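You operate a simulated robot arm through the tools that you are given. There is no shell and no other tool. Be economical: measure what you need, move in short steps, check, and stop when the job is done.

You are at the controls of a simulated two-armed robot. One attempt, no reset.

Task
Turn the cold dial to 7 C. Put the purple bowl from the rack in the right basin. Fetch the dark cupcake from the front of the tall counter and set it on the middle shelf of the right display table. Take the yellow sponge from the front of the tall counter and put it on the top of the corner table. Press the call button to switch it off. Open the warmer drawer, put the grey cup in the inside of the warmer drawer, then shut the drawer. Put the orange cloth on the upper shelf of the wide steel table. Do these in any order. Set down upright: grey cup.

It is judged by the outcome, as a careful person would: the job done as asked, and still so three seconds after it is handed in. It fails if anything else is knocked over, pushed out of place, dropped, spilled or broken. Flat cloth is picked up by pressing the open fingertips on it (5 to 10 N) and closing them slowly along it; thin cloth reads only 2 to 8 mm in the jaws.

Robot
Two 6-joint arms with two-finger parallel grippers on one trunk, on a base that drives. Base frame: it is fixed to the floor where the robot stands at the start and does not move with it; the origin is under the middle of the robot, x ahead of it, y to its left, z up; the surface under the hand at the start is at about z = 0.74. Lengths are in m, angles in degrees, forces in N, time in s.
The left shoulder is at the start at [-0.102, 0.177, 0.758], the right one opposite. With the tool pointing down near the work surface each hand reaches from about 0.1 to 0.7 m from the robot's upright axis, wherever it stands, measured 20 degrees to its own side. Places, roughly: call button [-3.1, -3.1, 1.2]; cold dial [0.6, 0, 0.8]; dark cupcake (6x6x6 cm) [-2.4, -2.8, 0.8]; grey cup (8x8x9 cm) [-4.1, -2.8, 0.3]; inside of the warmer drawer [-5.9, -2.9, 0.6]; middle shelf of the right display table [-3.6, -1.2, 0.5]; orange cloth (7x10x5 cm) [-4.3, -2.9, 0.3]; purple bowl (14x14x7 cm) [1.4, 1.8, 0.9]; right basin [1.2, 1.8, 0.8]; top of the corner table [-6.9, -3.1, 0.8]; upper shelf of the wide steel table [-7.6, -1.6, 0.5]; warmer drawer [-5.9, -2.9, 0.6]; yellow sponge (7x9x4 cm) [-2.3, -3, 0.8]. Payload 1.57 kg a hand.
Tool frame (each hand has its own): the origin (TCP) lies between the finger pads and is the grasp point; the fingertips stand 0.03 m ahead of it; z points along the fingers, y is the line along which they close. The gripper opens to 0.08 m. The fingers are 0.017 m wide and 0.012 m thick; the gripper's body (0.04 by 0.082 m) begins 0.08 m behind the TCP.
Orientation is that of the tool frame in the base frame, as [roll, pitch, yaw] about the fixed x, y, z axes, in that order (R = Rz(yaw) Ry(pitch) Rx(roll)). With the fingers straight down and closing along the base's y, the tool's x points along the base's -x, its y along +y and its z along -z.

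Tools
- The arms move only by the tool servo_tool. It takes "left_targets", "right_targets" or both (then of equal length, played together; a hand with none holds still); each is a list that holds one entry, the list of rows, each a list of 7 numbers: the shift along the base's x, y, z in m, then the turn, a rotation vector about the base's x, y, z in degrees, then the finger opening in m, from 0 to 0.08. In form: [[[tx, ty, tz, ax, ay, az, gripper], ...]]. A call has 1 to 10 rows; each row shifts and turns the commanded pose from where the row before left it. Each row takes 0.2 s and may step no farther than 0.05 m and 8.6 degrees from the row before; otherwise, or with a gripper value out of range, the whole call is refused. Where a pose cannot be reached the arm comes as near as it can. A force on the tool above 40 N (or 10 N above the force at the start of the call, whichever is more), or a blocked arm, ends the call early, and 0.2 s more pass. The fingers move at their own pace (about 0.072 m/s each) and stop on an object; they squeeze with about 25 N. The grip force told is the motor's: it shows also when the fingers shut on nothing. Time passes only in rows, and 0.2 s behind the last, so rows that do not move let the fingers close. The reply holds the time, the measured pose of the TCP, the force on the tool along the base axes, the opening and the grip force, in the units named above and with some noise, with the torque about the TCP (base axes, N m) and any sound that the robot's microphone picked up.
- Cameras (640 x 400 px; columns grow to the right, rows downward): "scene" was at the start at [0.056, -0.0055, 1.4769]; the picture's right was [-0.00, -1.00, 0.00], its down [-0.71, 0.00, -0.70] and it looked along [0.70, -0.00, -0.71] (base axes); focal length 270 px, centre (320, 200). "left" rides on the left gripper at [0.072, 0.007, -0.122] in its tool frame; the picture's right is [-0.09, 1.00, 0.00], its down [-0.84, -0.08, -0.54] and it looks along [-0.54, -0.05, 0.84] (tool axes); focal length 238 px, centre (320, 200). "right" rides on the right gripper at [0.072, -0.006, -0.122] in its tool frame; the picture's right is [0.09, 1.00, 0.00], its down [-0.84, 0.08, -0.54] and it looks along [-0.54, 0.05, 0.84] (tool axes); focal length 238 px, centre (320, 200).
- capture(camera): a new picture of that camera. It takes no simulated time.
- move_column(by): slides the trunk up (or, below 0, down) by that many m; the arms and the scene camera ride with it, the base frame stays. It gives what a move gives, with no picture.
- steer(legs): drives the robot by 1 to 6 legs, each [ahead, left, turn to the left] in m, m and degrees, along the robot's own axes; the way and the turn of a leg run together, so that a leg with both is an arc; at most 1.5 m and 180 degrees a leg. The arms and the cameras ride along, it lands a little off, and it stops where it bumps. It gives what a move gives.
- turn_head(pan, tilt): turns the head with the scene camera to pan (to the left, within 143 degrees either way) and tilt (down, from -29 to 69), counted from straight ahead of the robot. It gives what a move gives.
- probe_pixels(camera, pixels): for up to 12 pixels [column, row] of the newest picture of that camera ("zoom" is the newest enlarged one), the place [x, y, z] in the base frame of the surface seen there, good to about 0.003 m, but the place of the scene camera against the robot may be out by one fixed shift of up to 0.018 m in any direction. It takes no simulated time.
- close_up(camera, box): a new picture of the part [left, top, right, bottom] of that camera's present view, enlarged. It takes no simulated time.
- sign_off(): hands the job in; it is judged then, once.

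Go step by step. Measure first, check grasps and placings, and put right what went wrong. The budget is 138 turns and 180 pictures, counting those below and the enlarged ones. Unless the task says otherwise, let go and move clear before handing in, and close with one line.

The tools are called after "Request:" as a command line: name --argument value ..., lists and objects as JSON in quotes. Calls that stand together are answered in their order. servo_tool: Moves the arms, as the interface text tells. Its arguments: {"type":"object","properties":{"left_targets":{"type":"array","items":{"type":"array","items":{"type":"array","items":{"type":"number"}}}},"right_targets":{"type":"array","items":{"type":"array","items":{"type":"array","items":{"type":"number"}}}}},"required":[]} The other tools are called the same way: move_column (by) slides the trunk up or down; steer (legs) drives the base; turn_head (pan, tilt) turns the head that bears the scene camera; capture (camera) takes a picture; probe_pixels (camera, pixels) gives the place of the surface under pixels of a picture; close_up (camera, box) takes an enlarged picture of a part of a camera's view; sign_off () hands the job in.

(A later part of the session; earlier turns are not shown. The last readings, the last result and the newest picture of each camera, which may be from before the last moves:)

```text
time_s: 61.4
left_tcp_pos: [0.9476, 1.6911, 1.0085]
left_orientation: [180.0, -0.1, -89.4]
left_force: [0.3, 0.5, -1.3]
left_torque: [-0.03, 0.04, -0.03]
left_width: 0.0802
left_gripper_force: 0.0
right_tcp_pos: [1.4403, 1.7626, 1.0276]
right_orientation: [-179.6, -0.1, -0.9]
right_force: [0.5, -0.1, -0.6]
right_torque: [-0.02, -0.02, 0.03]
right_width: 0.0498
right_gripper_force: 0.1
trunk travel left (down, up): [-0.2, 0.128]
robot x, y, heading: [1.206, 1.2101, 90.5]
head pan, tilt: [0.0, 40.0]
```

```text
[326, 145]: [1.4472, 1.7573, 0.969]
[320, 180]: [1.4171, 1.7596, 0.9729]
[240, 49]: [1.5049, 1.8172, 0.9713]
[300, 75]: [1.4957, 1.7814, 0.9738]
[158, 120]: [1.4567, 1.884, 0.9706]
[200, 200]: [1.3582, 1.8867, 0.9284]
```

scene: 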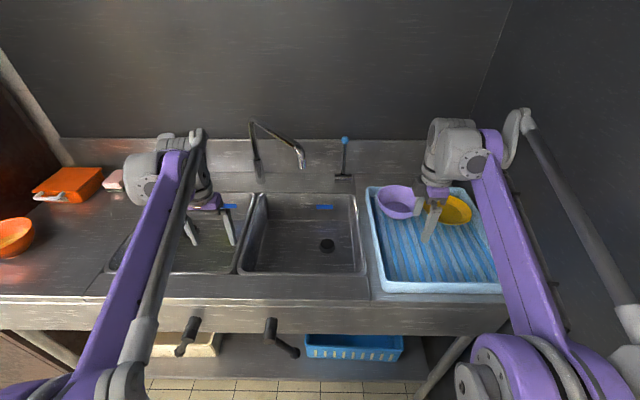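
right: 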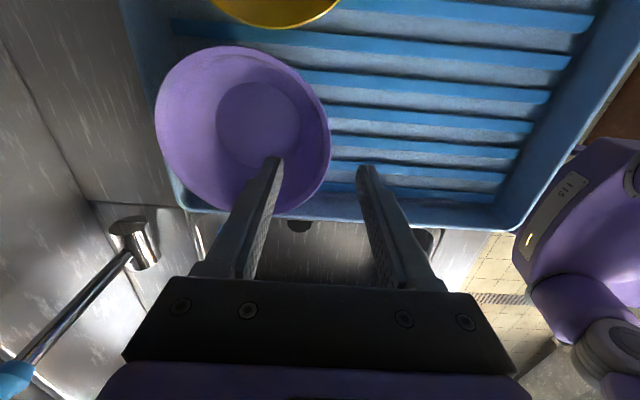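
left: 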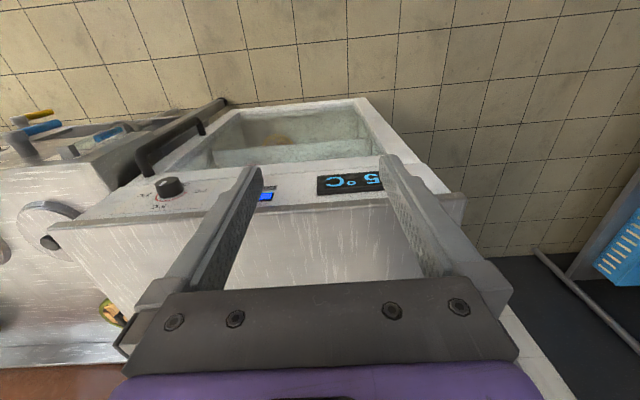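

The near rim reads y≈1.756, so I'll shift back 6 mm, descend to z≈0.962 and close.

Request:
servo_tool --right_targets '[[[0.002, -0.006, -0.02, 0, 0, 0, 0.05], [0, 0, -0.025, 0, 0, 0, 0.05], [0, 0, -0.021, 0, 0, 0, 0.05], [0, 0, 0, 0, 0, 0, 0.0], [0, 0, 0, 0, 0, 0, 0.0], [0, 0, 0, 0, 0, 0, 0.0]]]'

Request:
capture --camera "right"

```text
time_s: 62.8
left_tcp_pos: [0.9463, 1.6907, 1.0095]
left_orientation: [-179.9, 0.0, -89.4]
left_force: [0.1, -0.7, 0.0]
left_torque: [0.01, 0.02, 0.03]
left_width: 0.0801
left_gripper_force: 0.0
right_tcp_pos: [1.4432, 1.7556, 0.9623]
right_orientation: [-179.5, -0.3, -1.0]
right_force: [-0.4, 3.0, 11.9]
right_torque: [1.23, 0.02, 0.02]
right_width: 0.0221
right_gripper_force: 25.5
trunk travel left (down, up): [-0.2, 0.128]
robot x, y, heading: [1.2104, 1.2084, 90.8]
head pan, tilt: [0.0, 40.0]
```

```text
146 pictures are left
```

right: 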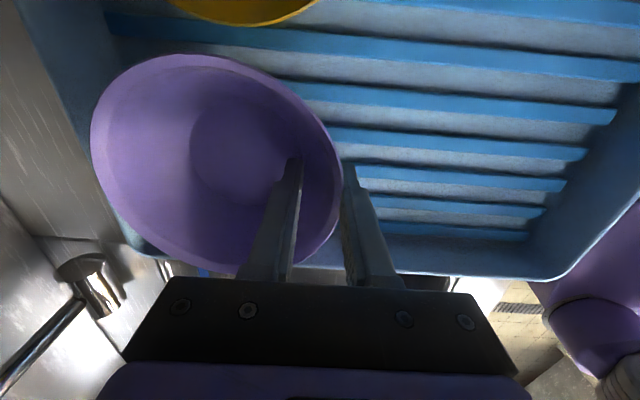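

The wall is gripped at 22 mm. I'll lift 9 cm and check.

Request:
servo_tool --right_targets '[[[0, 0, 0.015, 0, 0, 0, 0.0], [0, 0, 0.025, 0, 0, 0, 0.0], [0, 0, 0.025, 0, 0, 0, 0.0], [0, 0, 0.025, 0, 0, 0, 0.0]]]'

Request:
capture --camera "right"

Request:
capture --camera "scene"

```text
time_s: 63.8
left_tcp_pos: [0.947, 1.692, 1.0075]
left_orientation: [-180.0, 0.1, -89.4]
left_force: [-0.1, -0.6, -0.2]
left_torque: [0.0, 0.0, 0.01]
left_width: 0.0797
left_gripper_force: 0.0
right_tcp_pos: [1.4422, 1.7564, 1.0508]
right_orientation: [-179.7, -0.3, -1.0]
right_force: [0.2, 1.4, -1.6]
right_torque: [-0.05, -0.02, 0.02]
right_width: 0.0026
right_gripper_force: 23.9
trunk travel left (down, up): [-0.2, 0.128]
robot x, y, heading: [1.2089, 1.2068, 90.7]
head pan, tilt: [0.0, 40.0]
```

```text
145 pictures are left
```

right: 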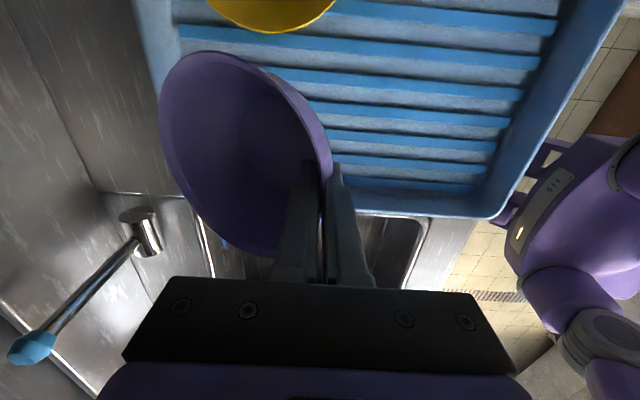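

```text
144 pictures are left
```

scene: 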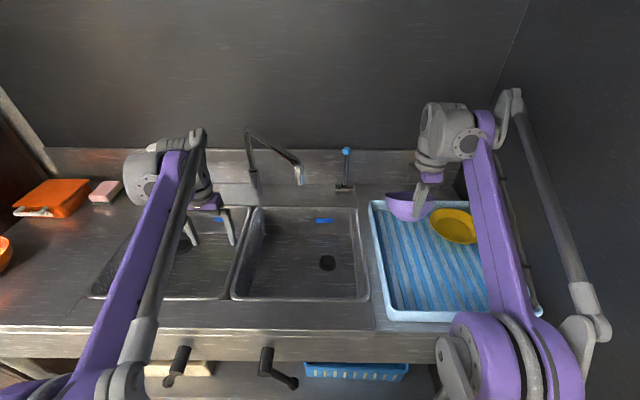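

The bowl is held by its thin rim wall (2.6 mm) and has swung to align with the fingers. I'll zoom in to judge its tilt.

Request:
close_up --camera "scene" --box '[360, 150, 500, 250]'

Request:
probe_pixels --camera "right" --pixels '[[165, 110], [200, 58], [280, 85], [325, 150], [270, 250], [200, 210], [240, 130]]'

```text
4.00 times, centred on (430, 200) of scene
```

zoom: 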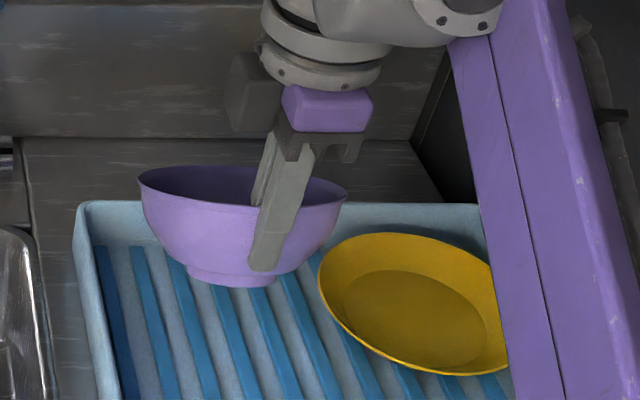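

```text
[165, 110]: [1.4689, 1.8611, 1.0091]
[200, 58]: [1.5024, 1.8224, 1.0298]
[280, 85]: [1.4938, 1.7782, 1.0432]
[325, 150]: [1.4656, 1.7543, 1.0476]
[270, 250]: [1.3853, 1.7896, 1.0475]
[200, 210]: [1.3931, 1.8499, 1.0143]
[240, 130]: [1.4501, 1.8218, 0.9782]
```

The far side droops about 20°, so I'll tip the hand +20° about x to level the bowl. First I'll check the faucet spout and basin geometry.

Request:
probe_pixels --camera "scene" --pixels '[[300, 180], [298, 168], [275, 148], [327, 262], [300, 290], [300, 297], [235, 290], [366, 290], [300, 212], [300, 250], [346, 155]]'

```text
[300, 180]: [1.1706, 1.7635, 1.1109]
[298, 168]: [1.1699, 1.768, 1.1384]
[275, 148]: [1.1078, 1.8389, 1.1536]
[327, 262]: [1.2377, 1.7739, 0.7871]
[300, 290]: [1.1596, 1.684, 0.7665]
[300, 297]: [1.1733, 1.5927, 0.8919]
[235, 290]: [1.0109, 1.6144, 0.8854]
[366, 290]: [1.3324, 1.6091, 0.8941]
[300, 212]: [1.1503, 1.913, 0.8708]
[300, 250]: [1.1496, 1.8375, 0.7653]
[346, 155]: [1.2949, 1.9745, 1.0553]
```

The spout tip hangs at about (1.17, 1.75, 1.11) over this basin. I'll place the bowl towards x≈1.245 with the wrist leaning back, away from the spout.

Request:
servo_tool --right_targets '[[[-0.005, -0.0093, 0.005, 3.4, 0, 0, 0.0], [-0.033, -0.0093, 0, 3.4, 0, 0, 0.0], [-0.04, -0.0093, 0, 3.4, 0, 0, 0.0], [-0.04, -0.0093, 0, 3.4, 0, 0, 0.0], [-0.04, -0.0093, 0, 3.4, 0, 0, 0.0], [-0.04, -0.0093, 0, 3.4, 0, 0, 0.0], [0, 0, 0, 0, 0, 0, 0]]]'

Request:
capture --camera "scene"

Request:
capture --camera "right"

```text
time_s: 65.4
left_tcp_pos: [0.9474, 1.6913, 1.0095]
left_orientation: [180.0, 0.0, -89.5]
left_force: [-0.5, 0.5, -0.3]
left_torque: [0.02, -0.01, 0.01]
left_width: 0.0797
left_gripper_force: 0.1
right_tcp_pos: [1.2447, 1.7033, 1.055]
right_orientation: [-159.2, 0.1, -1.0]
right_force: [0.0, 0.0, -1.2]
right_torque: [-0.05, 0.01, 0.0]
right_width: 0.0026
right_gripper_force: 24.0
trunk travel left (down, up): [-0.2, 0.128]
robot x, y, heading: [1.21, 1.2059, 90.7]
head pan, tilt: [0.0, 40.0]
```

```text
142 pictures are left
```

scene: 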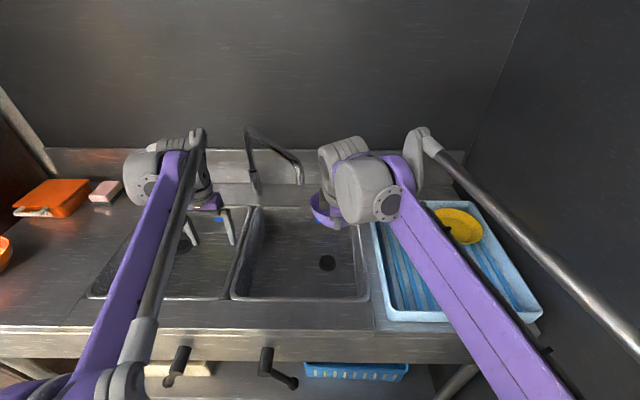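

```text
141 pictures are left
```

right: 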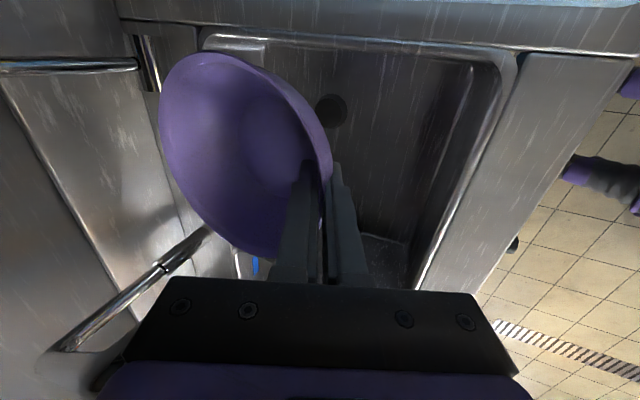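

The bowl is roughly level above the basin and clear of the spout. I'll lower it about 19 cm, watching the forces.

Request:
servo_tool --right_targets '[[[0, 0, -0.03, 0, 0, 0, 0.0], [0, 0, -0.03, 0, 0, 0, 0.0], [0, 0, -0.03, 0, 0, 0, 0.0], [0, 0, -0.03, 0, 0, 0, 0.0], [0, 0, -0.03, 0, 0, 0, 0.0], [0, 0, -0.03, 0, 0, 0, 0.0]]]'

Request:
capture --camera "right"

Request:
capture --camera "scene"

```text
time_s: 66.8
left_tcp_pos: [0.9463, 1.6912, 1.0092]
left_orientation: [-180.0, 0.0, -89.4]
left_force: [-0.5, 0.2, -0.3]
left_torque: [0.01, 0.02, -0.01]
left_width: 0.0801
left_gripper_force: 0.0
right_tcp_pos: [1.2472, 1.7017, 0.8772]
right_orientation: [-159.3, 0.1, -1.0]
right_force: [-0.3, 0.7, -0.1]
right_torque: [-0.07, -0.02, 0.04]
right_width: 0.0025
right_gripper_force: 23.5
trunk travel left (down, up): [-0.2, 0.128]
robot x, y, heading: [1.2094, 1.2049, 90.4]
head pan, tilt: [0.0, 40.0]
```

```text
140 pictures are left
```

right: 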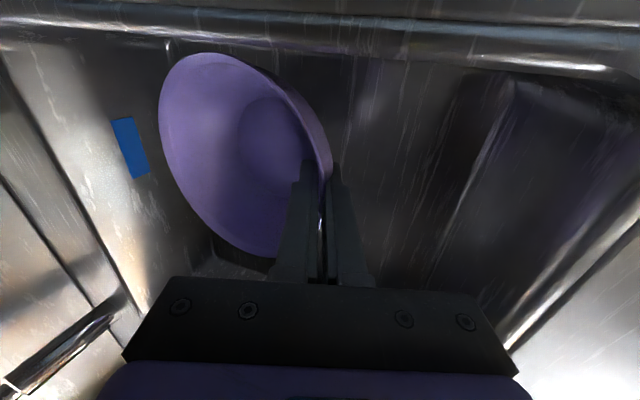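

```text
139 pictures are left
```

scene: 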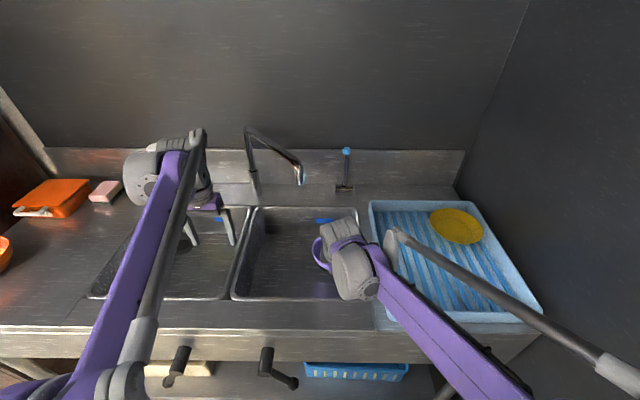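

The arm's rod now passes over the rack, so I'll check its height before the last 3 cm.

Request:
probe_pixels --camera "scene" --pixels '[[392, 255], [420, 255], [450, 268], [500, 295], [400, 300], [430, 320], [355, 285]]'

Request:
probe_pixels --camera "right" --pixels '[[165, 110], [325, 150], [240, 260], [190, 240], [420, 150], [200, 58]]'

```text
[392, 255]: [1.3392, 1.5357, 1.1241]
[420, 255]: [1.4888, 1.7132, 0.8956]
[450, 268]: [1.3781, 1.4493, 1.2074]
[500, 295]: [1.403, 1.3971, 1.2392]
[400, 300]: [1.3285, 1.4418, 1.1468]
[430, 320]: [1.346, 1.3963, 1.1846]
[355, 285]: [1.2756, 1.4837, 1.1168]
```

```text
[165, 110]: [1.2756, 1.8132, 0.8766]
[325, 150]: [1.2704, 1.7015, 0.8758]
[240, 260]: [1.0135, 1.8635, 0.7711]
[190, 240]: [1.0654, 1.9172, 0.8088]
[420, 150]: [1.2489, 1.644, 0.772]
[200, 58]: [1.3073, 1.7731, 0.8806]
```

The arm is well clear at z>1.1 and the bowl is level with its rim at 0.876. The basin floor is at 0.772, so I'll lower to contact.

Request:
servo_tool --right_targets '[[[0, 0, -0.015, 0, 0, 0, 0.0], [0, 0, -0.01, 0, 0, 0, 0.0], [0, 0, -0.005, 0, 0, 0, 0.0], [0, 0, -0.004, 0, 0, 0, 0.0], [0, 0, -0.003, 0, 0, 0, 0]]]'

```text
time_s: 68.0
left_tcp_pos: [0.947, 1.6915, 1.0096]
left_orientation: [-179.9, 0.1, -89.4]
left_force: [-0.3, -0.1, 0.2]
left_torque: [-0.02, -0.02, 0.0]
left_width: 0.0801
left_gripper_force: 0.2
right_tcp_pos: [1.245, 1.7001, 0.8396]
right_orientation: [-159.2, 0.1, -1.0]
right_force: [0.0, 0.3, 0.7]
right_torque: [-0.04, 0.01, -0.02]
right_width: 0.0025
right_gripper_force: 24.3
trunk travel left (down, up): [-0.2, 0.128]
robot x, y, heading: [1.2051, 1.2098, 90.5]
head pan, tilt: [0.0, 40.0]
```

There's no contact yet (0.7 N), so I'll creep down in 2 mm steps.

Request:
servo_tool --right_targets '[[[0, 0, -0.002, 0, 0, 0, 0.0], [0, 0, -0.002, 0, 0, 0, 0.0], [0, 0, -0.002, 0, 0, 0, 0.0]]]'

Request:
capture --camera "right"

```text
time_s: 68.8
left_tcp_pos: [0.9464, 1.6908, 1.0084]
left_orientation: [179.9, 0.0, -89.3]
left_force: [0.8, 0.2, 0.2]
left_torque: [0.03, -0.03, 0.02]
left_width: 0.0801
left_gripper_force: 0.0
right_tcp_pos: [1.2437, 1.6992, 0.8344]
right_orientation: [-159.2, 0.1, -0.9]
right_force: [0.4, -0.4, 0.1]
right_torque: [-0.04, -0.02, -0.01]
right_width: 0.0025
right_gripper_force: 24.0
trunk travel left (down, up): [-0.2, 0.128]
robot x, y, heading: [1.2065, 1.2074, 90.4]
head pan, tilt: [0.0, 40.0]
```

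```text
138 pictures are left
```

right: 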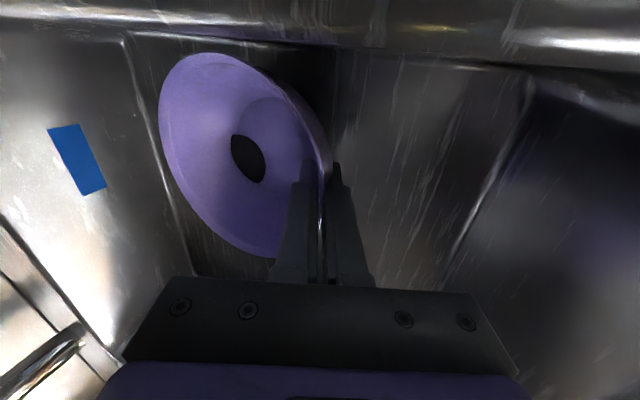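

The drain plug pokes through the bowl's bottom in the picture (250,158), so I shouldn't set it here. I'll lift 4 cm, shift 8.5 cm towards -x (the wrist stays about 7 cm short of the spout) and lower again.

Request:
servo_tool --right_targets '[[[0, 0, 0.02, 0, 0, 0, 0.0], [0, 0, 0.02, 0, 0, 0, 0.0], [-0.03, 0, 0, 0, 0, 0, 0.0], [-0.03, 0, 0, 0, 0, 0, 0.0], [-0.025, 0, 0, 0, 0, 0, 0.0], [0, 0, -0.015, 0, 0, 0, 0.0], [0, 0, -0.015, 0, 0, 0, 0.0], [0, 0, -0.01, 0, 0, 0, 0]]]'

Request:
capture --camera "right"

Request:
capture --camera "scene"

```text
time_s: 70.6
left_tcp_pos: [0.9461, 1.691, 1.0084]
left_orientation: [180.0, 0.0, -89.4]
left_force: [-0.6, -0.1, 0.4]
left_torque: [-0.03, -0.02, -0.01]
left_width: 0.0802
left_gripper_force: 0.0
right_tcp_pos: [1.158, 1.7015, 0.8334]
right_orientation: [-159.2, 0.2, -1.0]
right_force: [-0.7, -0.4, -0.8]
right_torque: [-0.06, 0.01, 0.0]
right_width: 0.0025
right_gripper_force: 24.1
trunk travel left (down, up): [-0.2, 0.128]
robot x, y, heading: [1.2093, 1.2093, 90.6]
head pan, tilt: [0.0, 40.0]
```

```text
137 pictures are left
```

right: 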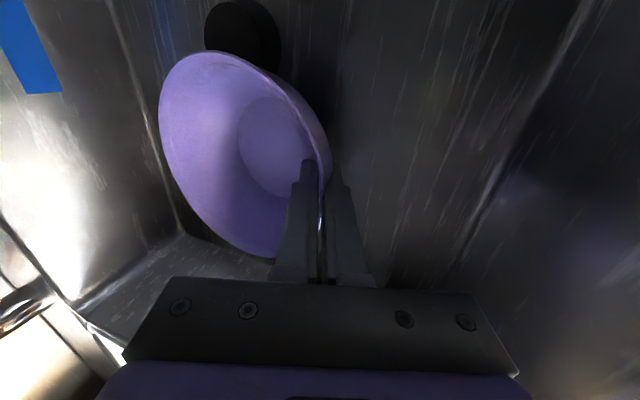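

```text
136 pictures are left
```

scene: 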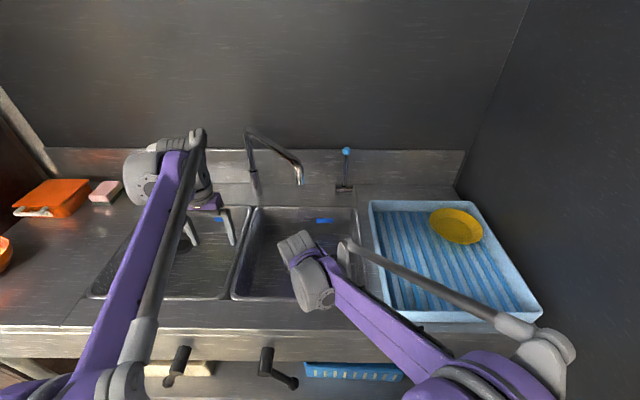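

The bowl is clear of the plug. I'll lower until it touches.

Request:
servo_tool --right_targets '[[[0, 0, -0.002, 0, 0, 0, 0.0], [0, 0, -0.002, 0, 0, 0, 0.0], [0, 0, -0.002, 0, 0, 0, 0.0], [0, 0, -0.002, 0, 0, 0, 0.0]]]'

Request:
probe_pixels --camera "right" --pixels '[[165, 110], [200, 58], [300, 110], [240, 240], [270, 150], [400, 150], [190, 235]]'

```text
time_s: 71.6
left_tcp_pos: [0.9464, 1.6904, 1.01]
left_orientation: [-180.0, 0.1, -89.3]
left_force: [-0.8, -0.4, -0.4]
left_torque: [-0.03, 0.0, 0.07]
left_width: 0.0802
left_gripper_force: 0.1
right_tcp_pos: [1.159, 1.6992, 0.8256]
right_orientation: [-159.1, 0.2, -1.0]
right_force: [-1.1, -4.6, 16.5]
right_torque: [1.14, 0.0, 0.07]
right_width: 0.0042
right_gripper_force: 25.1
trunk travel left (down, up): [-0.2, 0.128]
robot x, y, heading: [1.2057, 1.2072, 90.6]
head pan, tilt: [0.0, 40.0]
```

```text
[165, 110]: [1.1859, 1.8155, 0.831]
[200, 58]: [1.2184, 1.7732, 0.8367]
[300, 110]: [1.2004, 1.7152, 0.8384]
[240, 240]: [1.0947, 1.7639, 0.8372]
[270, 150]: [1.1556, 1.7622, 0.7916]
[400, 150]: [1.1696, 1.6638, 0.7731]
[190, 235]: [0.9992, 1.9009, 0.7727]
```

There's contact at 16 N. I'll ease up 2 mm, open modestly and withdraw along the tool axis.

Request:
servo_tool --right_targets '[[[0, 0, 0.002, 0, 0, 0, 0.004], [0, 0, 0, 0, 0, 0, 0.03], [0, 0, 0, 0, 0, 0, 0.03], [0, -0.007, 0.019, 0, 0, 0, 0.03], [0, -0.01, 0.028, 0, 0, 0, 0.03], [0, -0.014, 0.038, 0, 0, 0, 0.03], [0, -0.014, 0.038, 0, 0, 0, 0.03], [0, -0.014, 0.038, 0, 0, 0, 0.03]]]'

Request:
capture --camera "right"

Request:
capture --camera "scene"

```text
time_s: 73.4
left_tcp_pos: [0.9458, 1.6906, 1.0088]
left_orientation: [-180.0, 0.0, -89.4]
left_force: [-0.6, 1.5, -0.4]
left_torque: [0.02, -0.03, -0.01]
left_width: 0.0801
left_gripper_force: 0.1
right_tcp_pos: [1.1566, 1.6421, 0.9887]
right_orientation: [-159.2, 0.2, -1.0]
right_force: [-0.8, 0.3, 0.5]
right_torque: [0.0, -0.01, -0.02]
right_width: 0.03
right_gripper_force: 0.0
trunk travel left (down, up): [-0.2, 0.128]
robot x, y, heading: [1.206, 1.2068, 90.3]
head pan, tilt: [0.0, 40.0]
```

```text
135 pictures are left
```

right: 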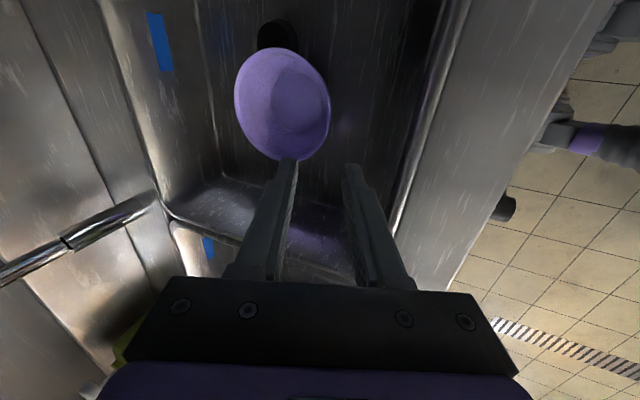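

```text
134 pictures are left
```

scene: 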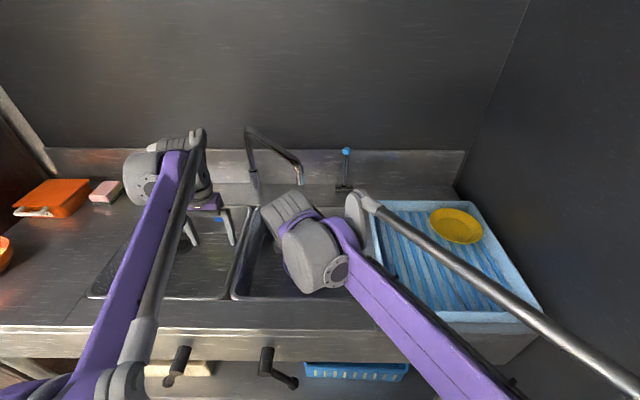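

The bowl sits upright in the basin, away from the plug. I'll back off, restore the hand and drive west.

Request:
steer --legs '[[-0.34, 0, 0], [0, 0.75, 0], [-0.22, 0.7, 0], [0, 0, 90]]'

Request:
turn_head --pan 0 --tilt 22

Request:
capture --camera "scene"

Request:
turn_head --pan 60 --tilt 22

Request:
capture --camera "scene"

```text
time_s: 92.4
left_tcp_pos: [-0.7038, 0.3097, 1.0087]
left_orientation: [-180.0, 0.0, 4.1]
left_force: [0.0, -0.2, 0.1]
left_torque: [0.01, 0.0, 0.03]
left_width: 0.0802
left_gripper_force: 0.0
right_tcp_pos: [-0.6712, 0.5221, 0.9881]
right_orientation: [-159.2, 0.1, 92.7]
right_force: [0.0, 0.4, 1.1]
right_torque: [0.02, -0.01, 0.0]
right_width: 0.0301
right_gripper_force: 0.1
trunk travel left (down, up): [-0.2, 0.128]
robot x, y, heading: [-0.2382, 0.5991, -176.0]
head pan, tilt: [0.0, 40.0]
```

```text
time_s: 93.2
left_tcp_pos: [-0.7051, 0.3085, 1.0093]
left_orientation: [-180.0, -0.1, 4.1]
left_force: [0.5, 0.4, -0.5]
left_torque: [0.0, 0.01, 0.01]
left_width: 0.0801
left_gripper_force: 0.1
right_tcp_pos: [-0.6702, 0.5223, 0.988]
right_orientation: [-159.1, 0.1, 92.6]
right_force: [-0.7, 0.3, -0.1]
right_torque: [-0.05, 0.01, 0.01]
right_width: 0.0299
right_gripper_force: 0.1
trunk travel left (down, up): [-0.2, 0.128]
robot x, y, heading: [-0.2355, 0.5987, -175.7]
head pan, tilt: [0.0, 22.0]
```

```text
133 pictures are left
```

scene: 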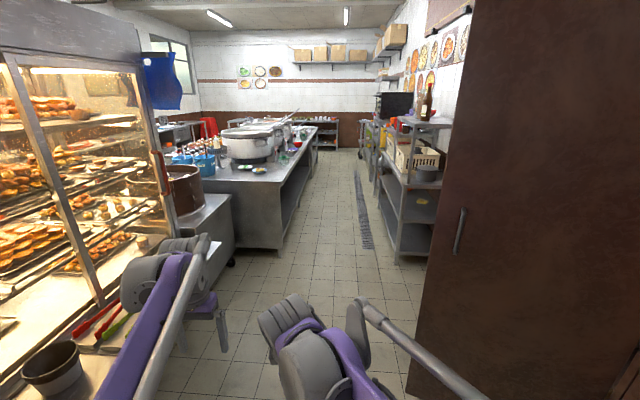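

```text
time_s: 94.5
left_tcp_pos: [-0.7045, 0.3095, 1.0089]
left_orientation: [180.0, -0.1, 4.1]
left_force: [0.7, 0.0, 0.4]
left_torque: [-0.02, -0.02, -0.02]
left_width: 0.0801
left_gripper_force: 0.1
right_tcp_pos: [-0.6711, 0.5224, 0.9874]
right_orientation: [-159.3, 0.0, 92.6]
right_force: [-0.1, 0.1, 0.5]
right_torque: [0.0, 0.02, 0.02]
right_width: 0.0304
right_gripper_force: 0.0
trunk travel left (down, up): [-0.2, 0.128]
robot x, y, heading: [-0.2351, 0.5985, -175.9]
head pan, tilt: [60.0, 22.0]
```

```text
132 pictures are left
```

scene: 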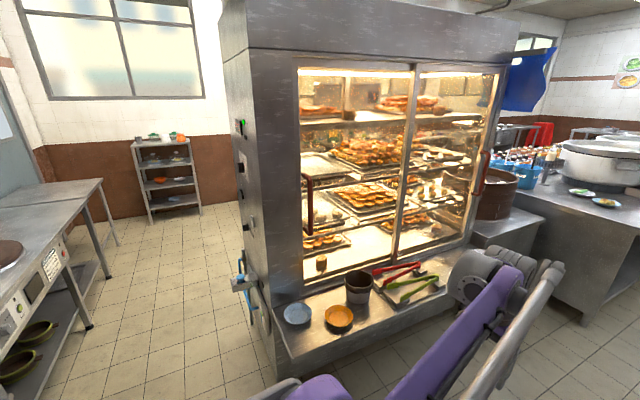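

The bowl is done. A passage between the display case and the stove leads south, in the -y direction. I'll first restore the right hand to its neutral pose.

Request:
servo_tool --right_targets '[[[0, 0.02, 0.01, 0.5, -7, 0, 0.05], [0, 0.02, 0.01, 0.5, -7, 0, 0.05], [0, 0.02, 0.01, 0.4, -6.5, 0, 0.05], [0, 0.02, 0, 0, 0, -8.6, 0.05], [0, 0.02, 0, 0, 0, -8.6, 0.05], [0, 0.02, 0, 0, 0, -8.6, 0.05], [0, 0.02, 0, 0, 0, -8.6, 0.05], [0, 0.02, 0, 0, 0, -8.6, 0.05], [0, 0, 0, 0, 0, -8.6, 0.05], [0, 0, 0, 0, 0, -8.6, 0.05]]]'

Request:
servo_tool --right_targets '[[[0, 0, 0, 0, 0, -8.6, 0.05], [0, 0, 0, 0, 0, -8.6, 0.05], [0, 0, 0, 0, 0, -8.6, 0.05]]]'

Request:
probe_pixels --camera "scene" --pixels '[[68, 250], [88, 325], [120, 245], [150, 220], [240, 285], [245, 380], [200, 215], [175, 205], [220, 300], [30, 235]]'

```text
time_s: 96.7
left_tcp_pos: [-0.7054, 0.3088, 1.0095]
left_orientation: [-180.0, 0.0, 4.1]
left_force: [0.1, 0.1, -0.2]
left_torque: [-0.01, 0.03, -0.02]
left_width: 0.0801
left_gripper_force: 0.1
right_tcp_pos: [-0.6698, 0.6816, 1.0187]
right_orientation: [-179.9, -0.4, 32.2]
right_force: [0.9, 0.7, 0.2]
right_torque: [-0.01, -0.02, -0.02]
right_width: 0.0499
right_gripper_force: 0.0
trunk travel left (down, up): [-0.2, 0.128]
robot x, y, heading: [-0.2362, 0.5983, -176.0]
head pan, tilt: [60.0, 22.0]
```

```text
time_s: 97.5
left_tcp_pos: [-0.7045, 0.309, 1.0082]
left_orientation: [-179.9, 0.0, 4.1]
left_force: [-0.3, 0.3, 0.4]
left_torque: [-0.01, 0.0, 0.02]
left_width: 0.0801
left_gripper_force: 0.1
right_tcp_pos: [-0.6704, 0.6819, 1.0185]
right_orientation: [-179.8, -0.4, 6.4]
right_force: [0.8, 0.4, 0.6]
right_torque: [0.0, -0.01, 0.01]
right_width: 0.0501
right_gripper_force: 0.0
trunk travel left (down, up): [-0.2, 0.128]
robot x, y, heading: [-0.236, 0.6001, -175.9]
head pan, tilt: [60.0, 22.0]
```

```text
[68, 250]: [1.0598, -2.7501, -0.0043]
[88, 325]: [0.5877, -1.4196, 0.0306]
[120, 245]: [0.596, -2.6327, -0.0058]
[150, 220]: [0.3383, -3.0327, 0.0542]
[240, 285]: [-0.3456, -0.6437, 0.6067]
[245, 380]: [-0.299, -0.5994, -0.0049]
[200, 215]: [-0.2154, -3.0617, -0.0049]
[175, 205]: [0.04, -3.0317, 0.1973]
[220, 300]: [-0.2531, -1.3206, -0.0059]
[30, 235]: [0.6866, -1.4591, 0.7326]
```

The corridor runs between x≈-0.33 and x≈0.59. I'll drive down its middle, heading -90°.

Request:
steer --legs '[[-0.37, 0, 0], [0, 0, 86], [1.5, 0, 0]]'

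Request:
turn_head --pan -60 --tilt 22

Request:
capture --camera "scene"

```text
time_s: 110.5
left_tcp_pos: [0.344, -1.375, 1.0085]
left_orientation: [-180.0, 0.0, 88.5]
left_force: [-0.9, -0.6, -0.2]
left_torque: [0.01, -0.01, 0.01]
left_width: 0.0798
left_gripper_force: 0.0
right_tcp_pos: [-0.0246, -1.3024, 1.0172]
right_orientation: [-179.8, -0.4, 90.9]
right_force: [0.6, -0.3, -0.1]
right_torque: [-0.01, 0.01, 0.0]
right_width: 0.0501
right_gripper_force: 0.1
trunk travel left (down, up): [-0.2, 0.128]
robot x, y, heading: [0.1001, -0.8804, -91.5]
head pan, tilt: [60.0, 22.0]
```

```text
time_s: 112.5
left_tcp_pos: [0.3439, -1.374, 1.0087]
left_orientation: [-179.9, 0.0, 88.5]
left_force: [0.3, -0.8, -0.1]
left_torque: [-0.02, -0.01, 0.02]
left_width: 0.08
left_gripper_force: 0.0
right_tcp_pos: [-0.0232, -1.3029, 1.0184]
right_orientation: [-179.8, -0.4, 90.9]
right_force: [-0.2, 0.4, 0.6]
right_torque: [-0.01, 0.02, -0.02]
right_width: 0.0501
right_gripper_force: 0.0
trunk travel left (down, up): [-0.2, 0.128]
robot x, y, heading: [0.1012, -0.878, -91.6]
head pan, tilt: [-60.0, 22.0]
```

```text
131 pictures are left
```

scene: 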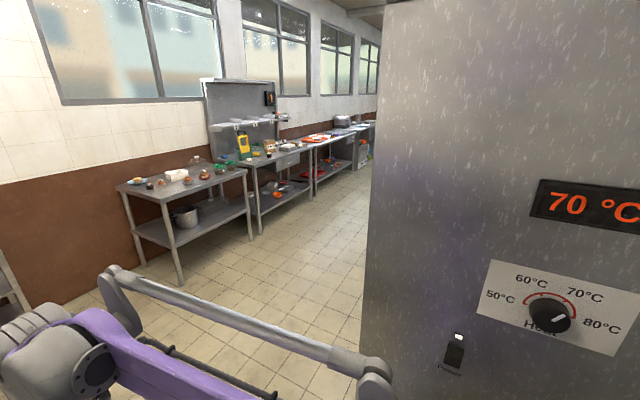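

The tables along the south wall are visible. I'll go on to y≈-1.65, turn to face -x and look along them.

Request:
steer --legs '[[0.77, 0, 0], [0, 0, -88.5], [0.8, 0, 0]]'

Request:
turn_head --pan 25 --tilt 25

Request:
capture --camera "scene"

```text
time_s: 124.4
left_tcp_pos: [-1.2069, -1.8698, 1.0082]
left_orientation: [-180.0, 0.1, -1.3]
left_force: [0.2, -0.1, 0.4]
left_torque: [0.0, -0.01, -0.01]
left_width: 0.0797
left_gripper_force: 0.1
right_tcp_pos: [-1.1374, -1.5009, 1.0178]
right_orientation: [-179.8, -0.4, 1.2]
right_force: [-0.2, -0.2, -0.7]
right_torque: [0.02, 0.02, 0.01]
right_width: 0.0501
right_gripper_force: 0.1
trunk travel left (down, up): [-0.2, 0.128]
robot x, y, heading: [-0.7155, -1.6241, 178.8]
head pan, tilt: [-60.0, 22.0]
```

```text
time_s: 126.0
left_tcp_pos: [-1.2074, -1.8709, 1.009]
left_orientation: [180.0, 0.1, -1.1]
left_force: [-0.2, -0.3, -0.1]
left_torque: [0.01, -0.01, 0.04]
left_width: 0.08
left_gripper_force: 0.0
right_tcp_pos: [-1.1379, -1.5015, 1.0176]
right_orientation: [-179.8, -0.5, 1.2]
right_force: [0.7, 0.9, 0.4]
right_torque: [-0.02, 0.0, -0.03]
right_width: 0.05
right_gripper_force: 0.1
trunk travel left (down, up): [-0.2, 0.128]
robot x, y, heading: [-0.7147, -1.6226, 178.9]
head pan, tilt: [25.0, 25.0]
```

```text
130 pictures are left
```

scene: 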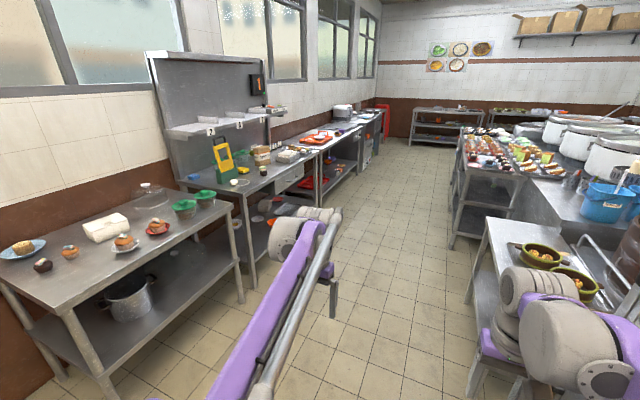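

The tall counter with the back panel is at (240,170), and the call switch is probably at (257,85). I'll zoom in on it and measure.

Request:
close_up --camera "scene" --box '[150, 50, 390, 200]'

Request:
probe_pixels --camera "scene" --pixels '[[257, 88], [233, 183], [230, 200], [240, 180], [280, 165], [243, 302], [230, 290], [305, 150], [480, 250], [520, 330], [455, 245], [470, 200]]'

```text
2.67 times, centred on (270, 125) of scene
```

zoom: 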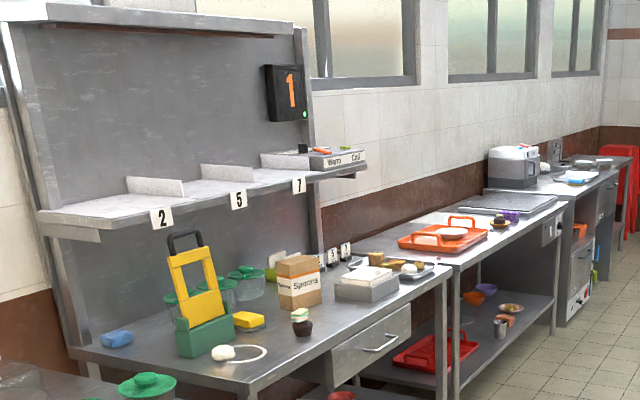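

```text
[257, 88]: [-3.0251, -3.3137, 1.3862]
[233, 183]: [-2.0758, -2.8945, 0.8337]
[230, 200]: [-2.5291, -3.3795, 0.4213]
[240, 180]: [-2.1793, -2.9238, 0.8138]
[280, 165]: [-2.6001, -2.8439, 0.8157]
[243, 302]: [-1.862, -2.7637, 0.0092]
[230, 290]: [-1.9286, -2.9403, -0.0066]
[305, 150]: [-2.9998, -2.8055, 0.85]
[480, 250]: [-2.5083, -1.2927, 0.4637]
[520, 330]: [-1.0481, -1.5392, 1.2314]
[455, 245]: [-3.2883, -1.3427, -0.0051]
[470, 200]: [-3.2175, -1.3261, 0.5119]
```

The cupcake (zoom 301,322) and yellow sponge (zoom 248,320) are on the tall counter, and the call box is on the end of its shelf (zoom 345,158). I'll drive to about (-2.4,-2.0) and face the counter.

Request:
steer --legs '[[0.6, 0.36, 0], [1.08, 0, 0], [0, 0, 91]]'

Request:
turn_head --pan 0 --tilt 35

Request:
capture --camera "scene"

```text
time_s: 138.8
left_tcp_pos: [-2.133, -2.444, 1.0095]
left_orientation: [179.9, 0.1, 90.8]
left_force: [0.5, 0.0, 0.8]
left_torque: [-0.01, -0.03, -0.01]
left_width: 0.0799
left_gripper_force: 0.0
right_tcp_pos: [-2.5046, -2.3856, 1.0195]
right_orientation: [-179.9, -0.4, 93.3]
right_force: [-0.9, 0.7, 0.6]
right_torque: [-0.01, 0.01, 0.02]
right_width: 0.0498
right_gripper_force: 0.0
trunk travel left (down, up): [-0.2, 0.128]
robot x, y, heading: [-2.3934, -1.9616, -88.9]
head pan, tilt: [25.0, 25.0]
```

```text
time_s: 139.7
left_tcp_pos: [-2.1329, -2.4436, 1.0099]
left_orientation: [179.9, 0.0, 90.7]
left_force: [0.1, 0.6, 0.5]
left_torque: [0.01, -0.01, 0.01]
left_width: 0.08
left_gripper_force: 0.1
right_tcp_pos: [-2.5032, -2.3874, 1.0179]
right_orientation: [-179.8, -0.3, 93.3]
right_force: [0.5, -0.2, 0.5]
right_torque: [-0.02, -0.02, 0.02]
right_width: 0.05
right_gripper_force: 0.1
trunk travel left (down, up): [-0.2, 0.128]
robot x, y, heading: [-2.3944, -1.9622, -89.4]
head pan, tilt: [0.0, 35.0]
```

```text
128 pictures are left
```

scene: 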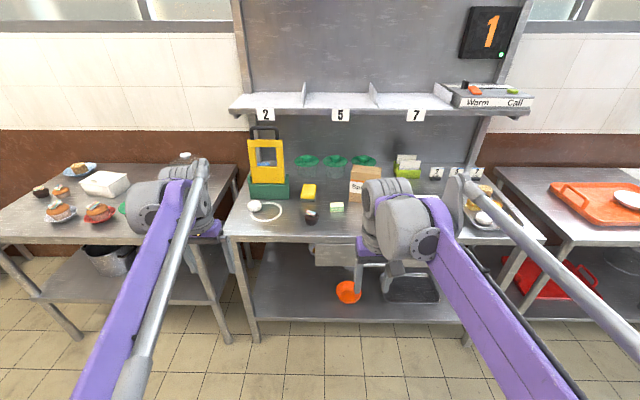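

Request:
close_up --camera "scene" --box '[230, 130, 400, 236]'

Request:
close_up --camera "scene" --box '[430, 50, 550, 125]'

Request:
probe_pixels --camera "scene" --pixels '[[311, 213], [311, 219], [308, 191], [308, 198], [337, 207], [275, 236], [265, 212], [475, 90], [512, 92], [500, 102], [470, 102], [490, 45]]'

```text
3.76 times, centred on (315, 183) of scene
```

zoom: 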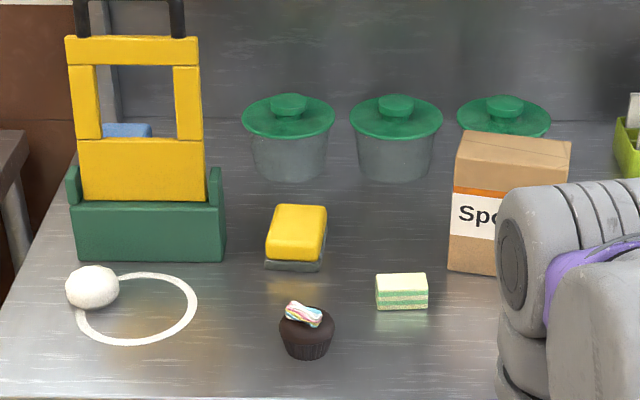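

```text
5.33 times, centred on (490, 88) of scene
```

zoom: 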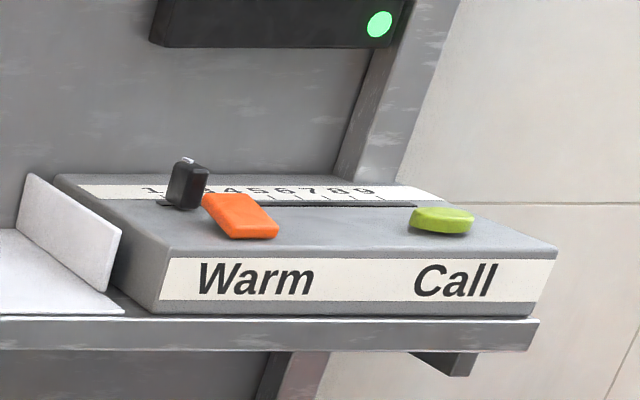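

```text
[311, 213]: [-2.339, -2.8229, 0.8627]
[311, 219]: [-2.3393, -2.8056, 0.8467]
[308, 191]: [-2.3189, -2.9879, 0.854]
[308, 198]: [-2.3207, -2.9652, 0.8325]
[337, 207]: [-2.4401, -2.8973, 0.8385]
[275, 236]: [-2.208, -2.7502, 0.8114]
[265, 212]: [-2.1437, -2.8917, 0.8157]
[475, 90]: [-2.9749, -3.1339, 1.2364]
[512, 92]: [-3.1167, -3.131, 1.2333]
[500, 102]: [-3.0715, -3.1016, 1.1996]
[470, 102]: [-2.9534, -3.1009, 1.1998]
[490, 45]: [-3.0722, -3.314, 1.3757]
```

The Call button is the green one at about (-3.117, -3.13, 1.233) and the "1" is lit. The cupcake is at (-2.339, -2.81) and the sponge at (-2.32, -2.98). I'll plan to carry the cupcake in the right hand and the sponge in the left. First I'll pull the hands up and back and check nearby obstacles.

Request:
probe_pixels --camera "scene" --pixels '[[341, 112], [341, 104], [265, 112], [265, 145], [262, 132], [283, 180], [250, 195], [362, 172], [365, 195], [254, 206], [340, 235]]'

Request:
servo_tool --left_targets '[[[0, 0.04, 0.03, 0, 0, 0, 0.08], [0, 0.04, 0.03, 0, 0, 0, 0.08], [0, 0.03, 0.02, 0, 0, 0, 0.08]]]' --right_targets '[[[0, 0.0, 0.0, 0, 0, 0, 0.08], [0, 0.0, 0.0, 0, 0, 0, 0.08], [0, 0.0, 0.0, 0, 0, 0, 0.08]]]'

Request:
steer --legs '[[0.36, 0.07, 0]]'

Request:
turn_head --pan 0 --tilt 48

Request:
capture --camera "scene"

Request:
capture --camera "right"

```text
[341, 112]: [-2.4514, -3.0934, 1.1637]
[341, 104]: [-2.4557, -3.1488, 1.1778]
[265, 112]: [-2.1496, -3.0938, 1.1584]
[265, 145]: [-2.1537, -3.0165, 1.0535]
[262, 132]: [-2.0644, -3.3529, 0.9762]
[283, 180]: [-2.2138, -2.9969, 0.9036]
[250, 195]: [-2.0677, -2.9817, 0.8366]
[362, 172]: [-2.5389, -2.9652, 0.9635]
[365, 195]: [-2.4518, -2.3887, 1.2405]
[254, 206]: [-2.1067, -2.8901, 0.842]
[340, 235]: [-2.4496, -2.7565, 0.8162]
```

```text
time_s: 140.5
left_tcp_pos: [-2.1343, -2.3296, 1.0887]
left_orientation: [180.0, 0.0, 90.8]
left_force: [-1.0, -0.4, 0.0]
left_torque: [-0.02, 0.0, -0.02]
left_width: 0.0798
left_gripper_force: 0.0
right_tcp_pos: [-2.5045, -2.3858, 1.0187]
right_orientation: [-179.8, -0.3, 93.3]
right_force: [0.4, 0.9, -0.2]
right_torque: [-0.02, 0.0, 0.0]
right_width: 0.0801
right_gripper_force: 0.1
trunk travel left (down, up): [-0.2, 0.128]
robot x, y, heading: [-2.3994, -1.9591, -89.1]
head pan, tilt: [0.0, 35.0]
```

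```text
time_s: 142.8
left_tcp_pos: [-2.059, -2.7005, 1.0876]
left_orientation: [180.0, 0.0, 90.8]
left_force: [-1.0, -0.4, 0.0]
left_torque: [0.03, 0.01, 0.01]
left_width: 0.0798
left_gripper_force: 0.1
right_tcp_pos: [-2.4278, -2.7564, 1.0184]
right_orientation: [-179.8, -0.4, 93.4]
right_force: [0.7, 0.5, 0.3]
right_torque: [0.02, -0.03, 0.02]
right_width: 0.0798
right_gripper_force: 0.1
trunk travel left (down, up): [-0.2, 0.128]
robot x, y, heading: [-2.3235, -2.3293, -89.1]
head pan, tilt: [0.0, 35.0]
```

```text
time_s: 143.6
left_tcp_pos: [-2.0581, -2.7007, 1.0879]
left_orientation: [-180.0, -0.1, 90.8]
left_force: [0.0, 0.6, 0.2]
left_torque: [0.0, 0.0, 0.01]
left_width: 0.08
left_gripper_force: 0.1
right_tcp_pos: [-2.4289, -2.7556, 1.0187]
right_orientation: [-179.8, -0.3, 93.3]
right_force: [0.7, -0.1, 0.2]
right_torque: [-0.05, -0.03, -0.01]
right_width: 0.0802
right_gripper_force: 0.0
trunk travel left (down, up): [-0.2, 0.128]
robot x, y, heading: [-2.3198, -2.3317, -89.1]
head pan, tilt: [0.0, 48.0]
```

```text
125 pictures are left
```

scene: 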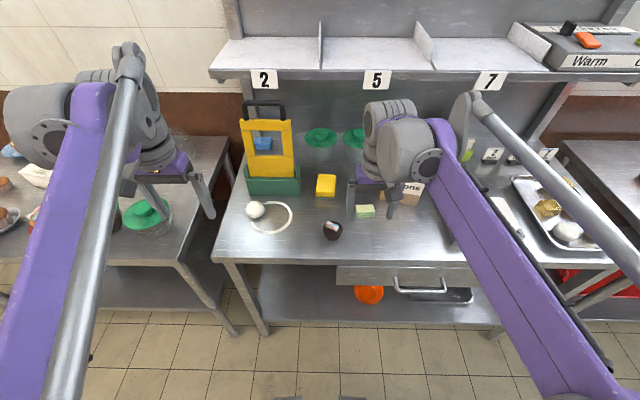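

```text
124 pictures are left
```

right: 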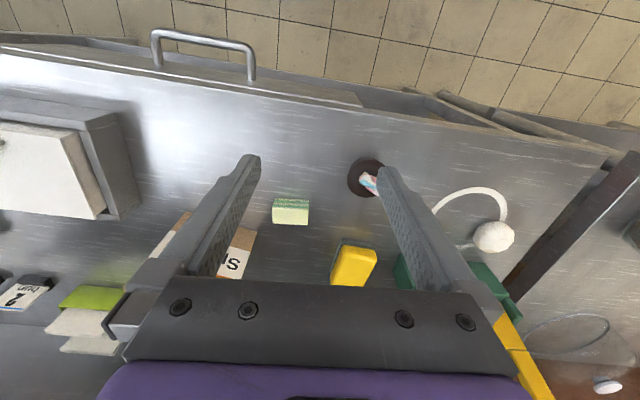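

The right camera sees the cupcake at (367,177) and the sponge at (353,265). I'll probe both.

Request:
probe_pixels --camera "right" --pixels '[[366, 160], [352, 180], [366, 178], [372, 192], [358, 255], [335, 275], [340, 245], [290, 205], [353, 280], [400, 150]]'

Request:
close_up --camera "right" --box '[260, 140, 420, 300]'

```text
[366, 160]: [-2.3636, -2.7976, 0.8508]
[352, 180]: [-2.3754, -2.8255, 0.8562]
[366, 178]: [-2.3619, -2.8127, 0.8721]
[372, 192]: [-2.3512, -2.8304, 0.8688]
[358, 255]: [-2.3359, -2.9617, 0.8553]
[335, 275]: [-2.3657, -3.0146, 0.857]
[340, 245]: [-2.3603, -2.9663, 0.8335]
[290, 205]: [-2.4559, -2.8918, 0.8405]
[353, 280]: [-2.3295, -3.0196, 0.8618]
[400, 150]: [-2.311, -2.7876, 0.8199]
```

```text
2.50 times, centred on (340, 220) of right
```

zoom: 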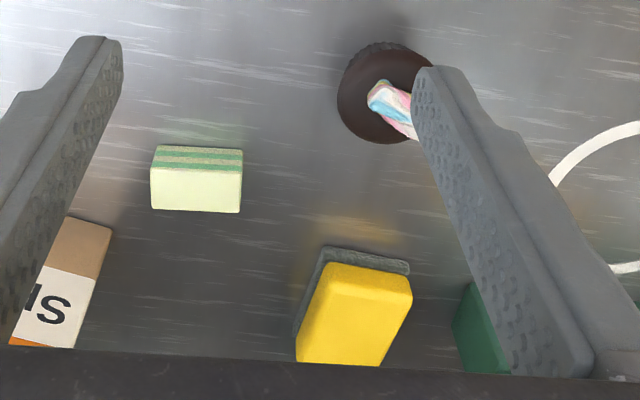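

The cupcake's centre is about (-2.360,-2.812), its top at 0.872, and the table is at 0.82. I'll move above it and descend to TCP z 0.856 with the jaws open.

Request:
servo_tool --right_targets '[[[0.035, -0.028, 0, 0, 0, 0, 0.08], [0.034, -0.028, 0, 0, 0, 0, 0.08], [0, 0, -0.04, 0, 0, 0, 0.08], [0, 0, -0.04, 0, 0, 0, 0.08], [0, 0, 0, 0, 0, 0, 0.08]]]'

Request:
capture --camera "right"

```text
time_s: 144.8
left_tcp_pos: [-2.0572, -2.7002, 1.087]
left_orientation: [-180.0, 0.0, 90.8]
left_force: [0.9, -0.4, 0.3]
left_torque: [0.02, 0.0, -0.01]
left_width: 0.0801
left_gripper_force: 0.1
right_tcp_pos: [-2.3578, -2.813, 0.9359]
right_orientation: [-179.8, -0.3, 93.4]
right_force: [-0.1, 0.1, -0.3]
right_torque: [0.03, -0.01, -0.01]
right_width: 0.0799
right_gripper_force: 0.0
trunk travel left (down, up): [-0.2, 0.128]
robot x, y, heading: [-2.3213, -2.3288, -89.3]
head pan, tilt: [0.0, 48.0]
```

```text
122 pictures are left
```

right: 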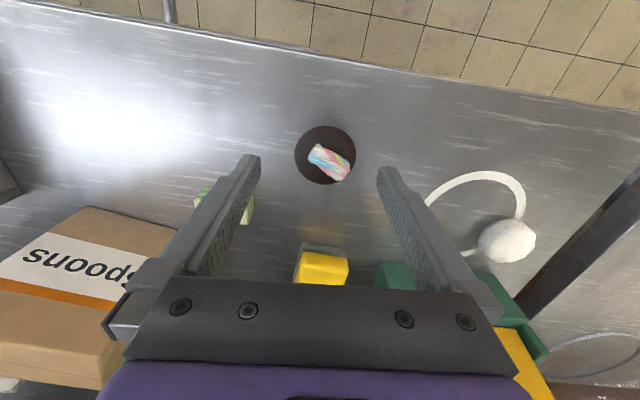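

The cupcake is centred between the jaws. I'll descend 8 cm and close.

Request:
servo_tool --right_targets '[[[0, 0, -0.03, 0, 0, 0, 0.08], [0, 0, -0.03, 0, 0, 0, 0.08], [0, 0, -0.02, 0, 0, 0, 0.08], [0, 0, 0, 0, 0, 0, 0.03], [0, 0, 0, 0, 0, 0, 0.02], [0, 0, 0, 0, 0, 0, 0.02]]]'

Request:
capture --camera "right"

```text
time_s: 146.2
left_tcp_pos: [-2.0572, -2.7007, 1.0872]
left_orientation: [180.0, 0.0, 90.9]
left_force: [0.0, -0.8, 0.5]
left_torque: [-0.03, -0.01, 0.0]
left_width: 0.0801
left_gripper_force: 0.0
right_tcp_pos: [-2.358, -2.811, 0.8594]
right_orientation: [-179.8, -0.5, 93.4]
right_force: [-0.7, -0.5, -0.7]
right_torque: [0.03, -0.02, 0.03]
right_width: 0.0539
right_gripper_force: 24.8
trunk travel left (down, up): [-0.2, 0.128]
robot x, y, heading: [-2.3211, -2.3299, -89.3]
head pan, tilt: [0.0, 48.0]
```

```text
121 pictures are left
```

right: 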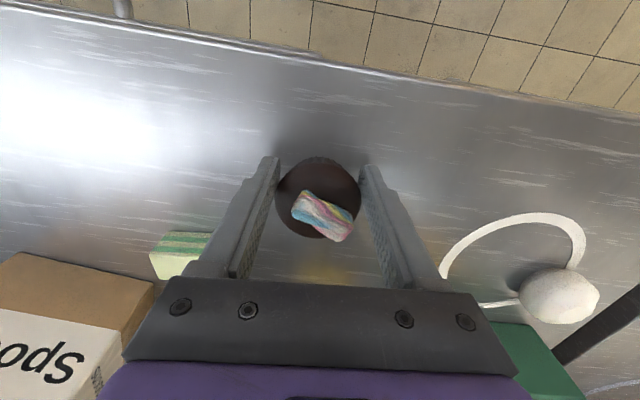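

The cupcake is gripped at 54 mm. I'll lift it and move it right and back out of the left hand's way.

Request:
servo_tool --right_targets '[[[0, 0, 0.02, 0, 0, 0, 0.02], [0, 0, 0.04, 0, 0, 0, 0.02], [0, 0, 0.04, 0, 0, 0, 0.02], [0, 0.02, 0.04, 0, 0, 0, 0.02], [-0.04, 0.03, 0.03, 0, 0, 0, 0.02], [-0.05, 0.03, 0, 0, 0, 0, 0.02], [-0.05, 0.02, 0, 0, 0, 0, 0.02], [-0.05, 0, 0, 0, 0, 0, 0.02]]]'

Request:
capture --camera "right"

Request:
capture --camera "left"

```text
refused: row 5 steps farther than a row can; nothing moved
```

```text
120 pictures are left
```

right: 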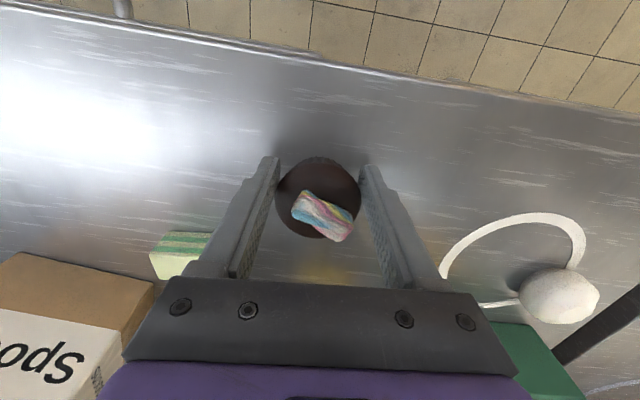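

```text
119 pictures are left
```

left: 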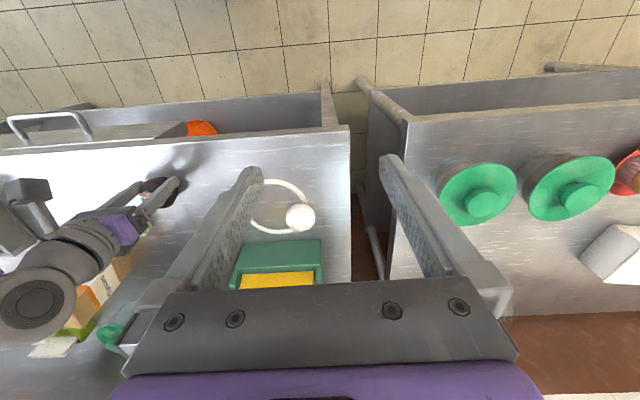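

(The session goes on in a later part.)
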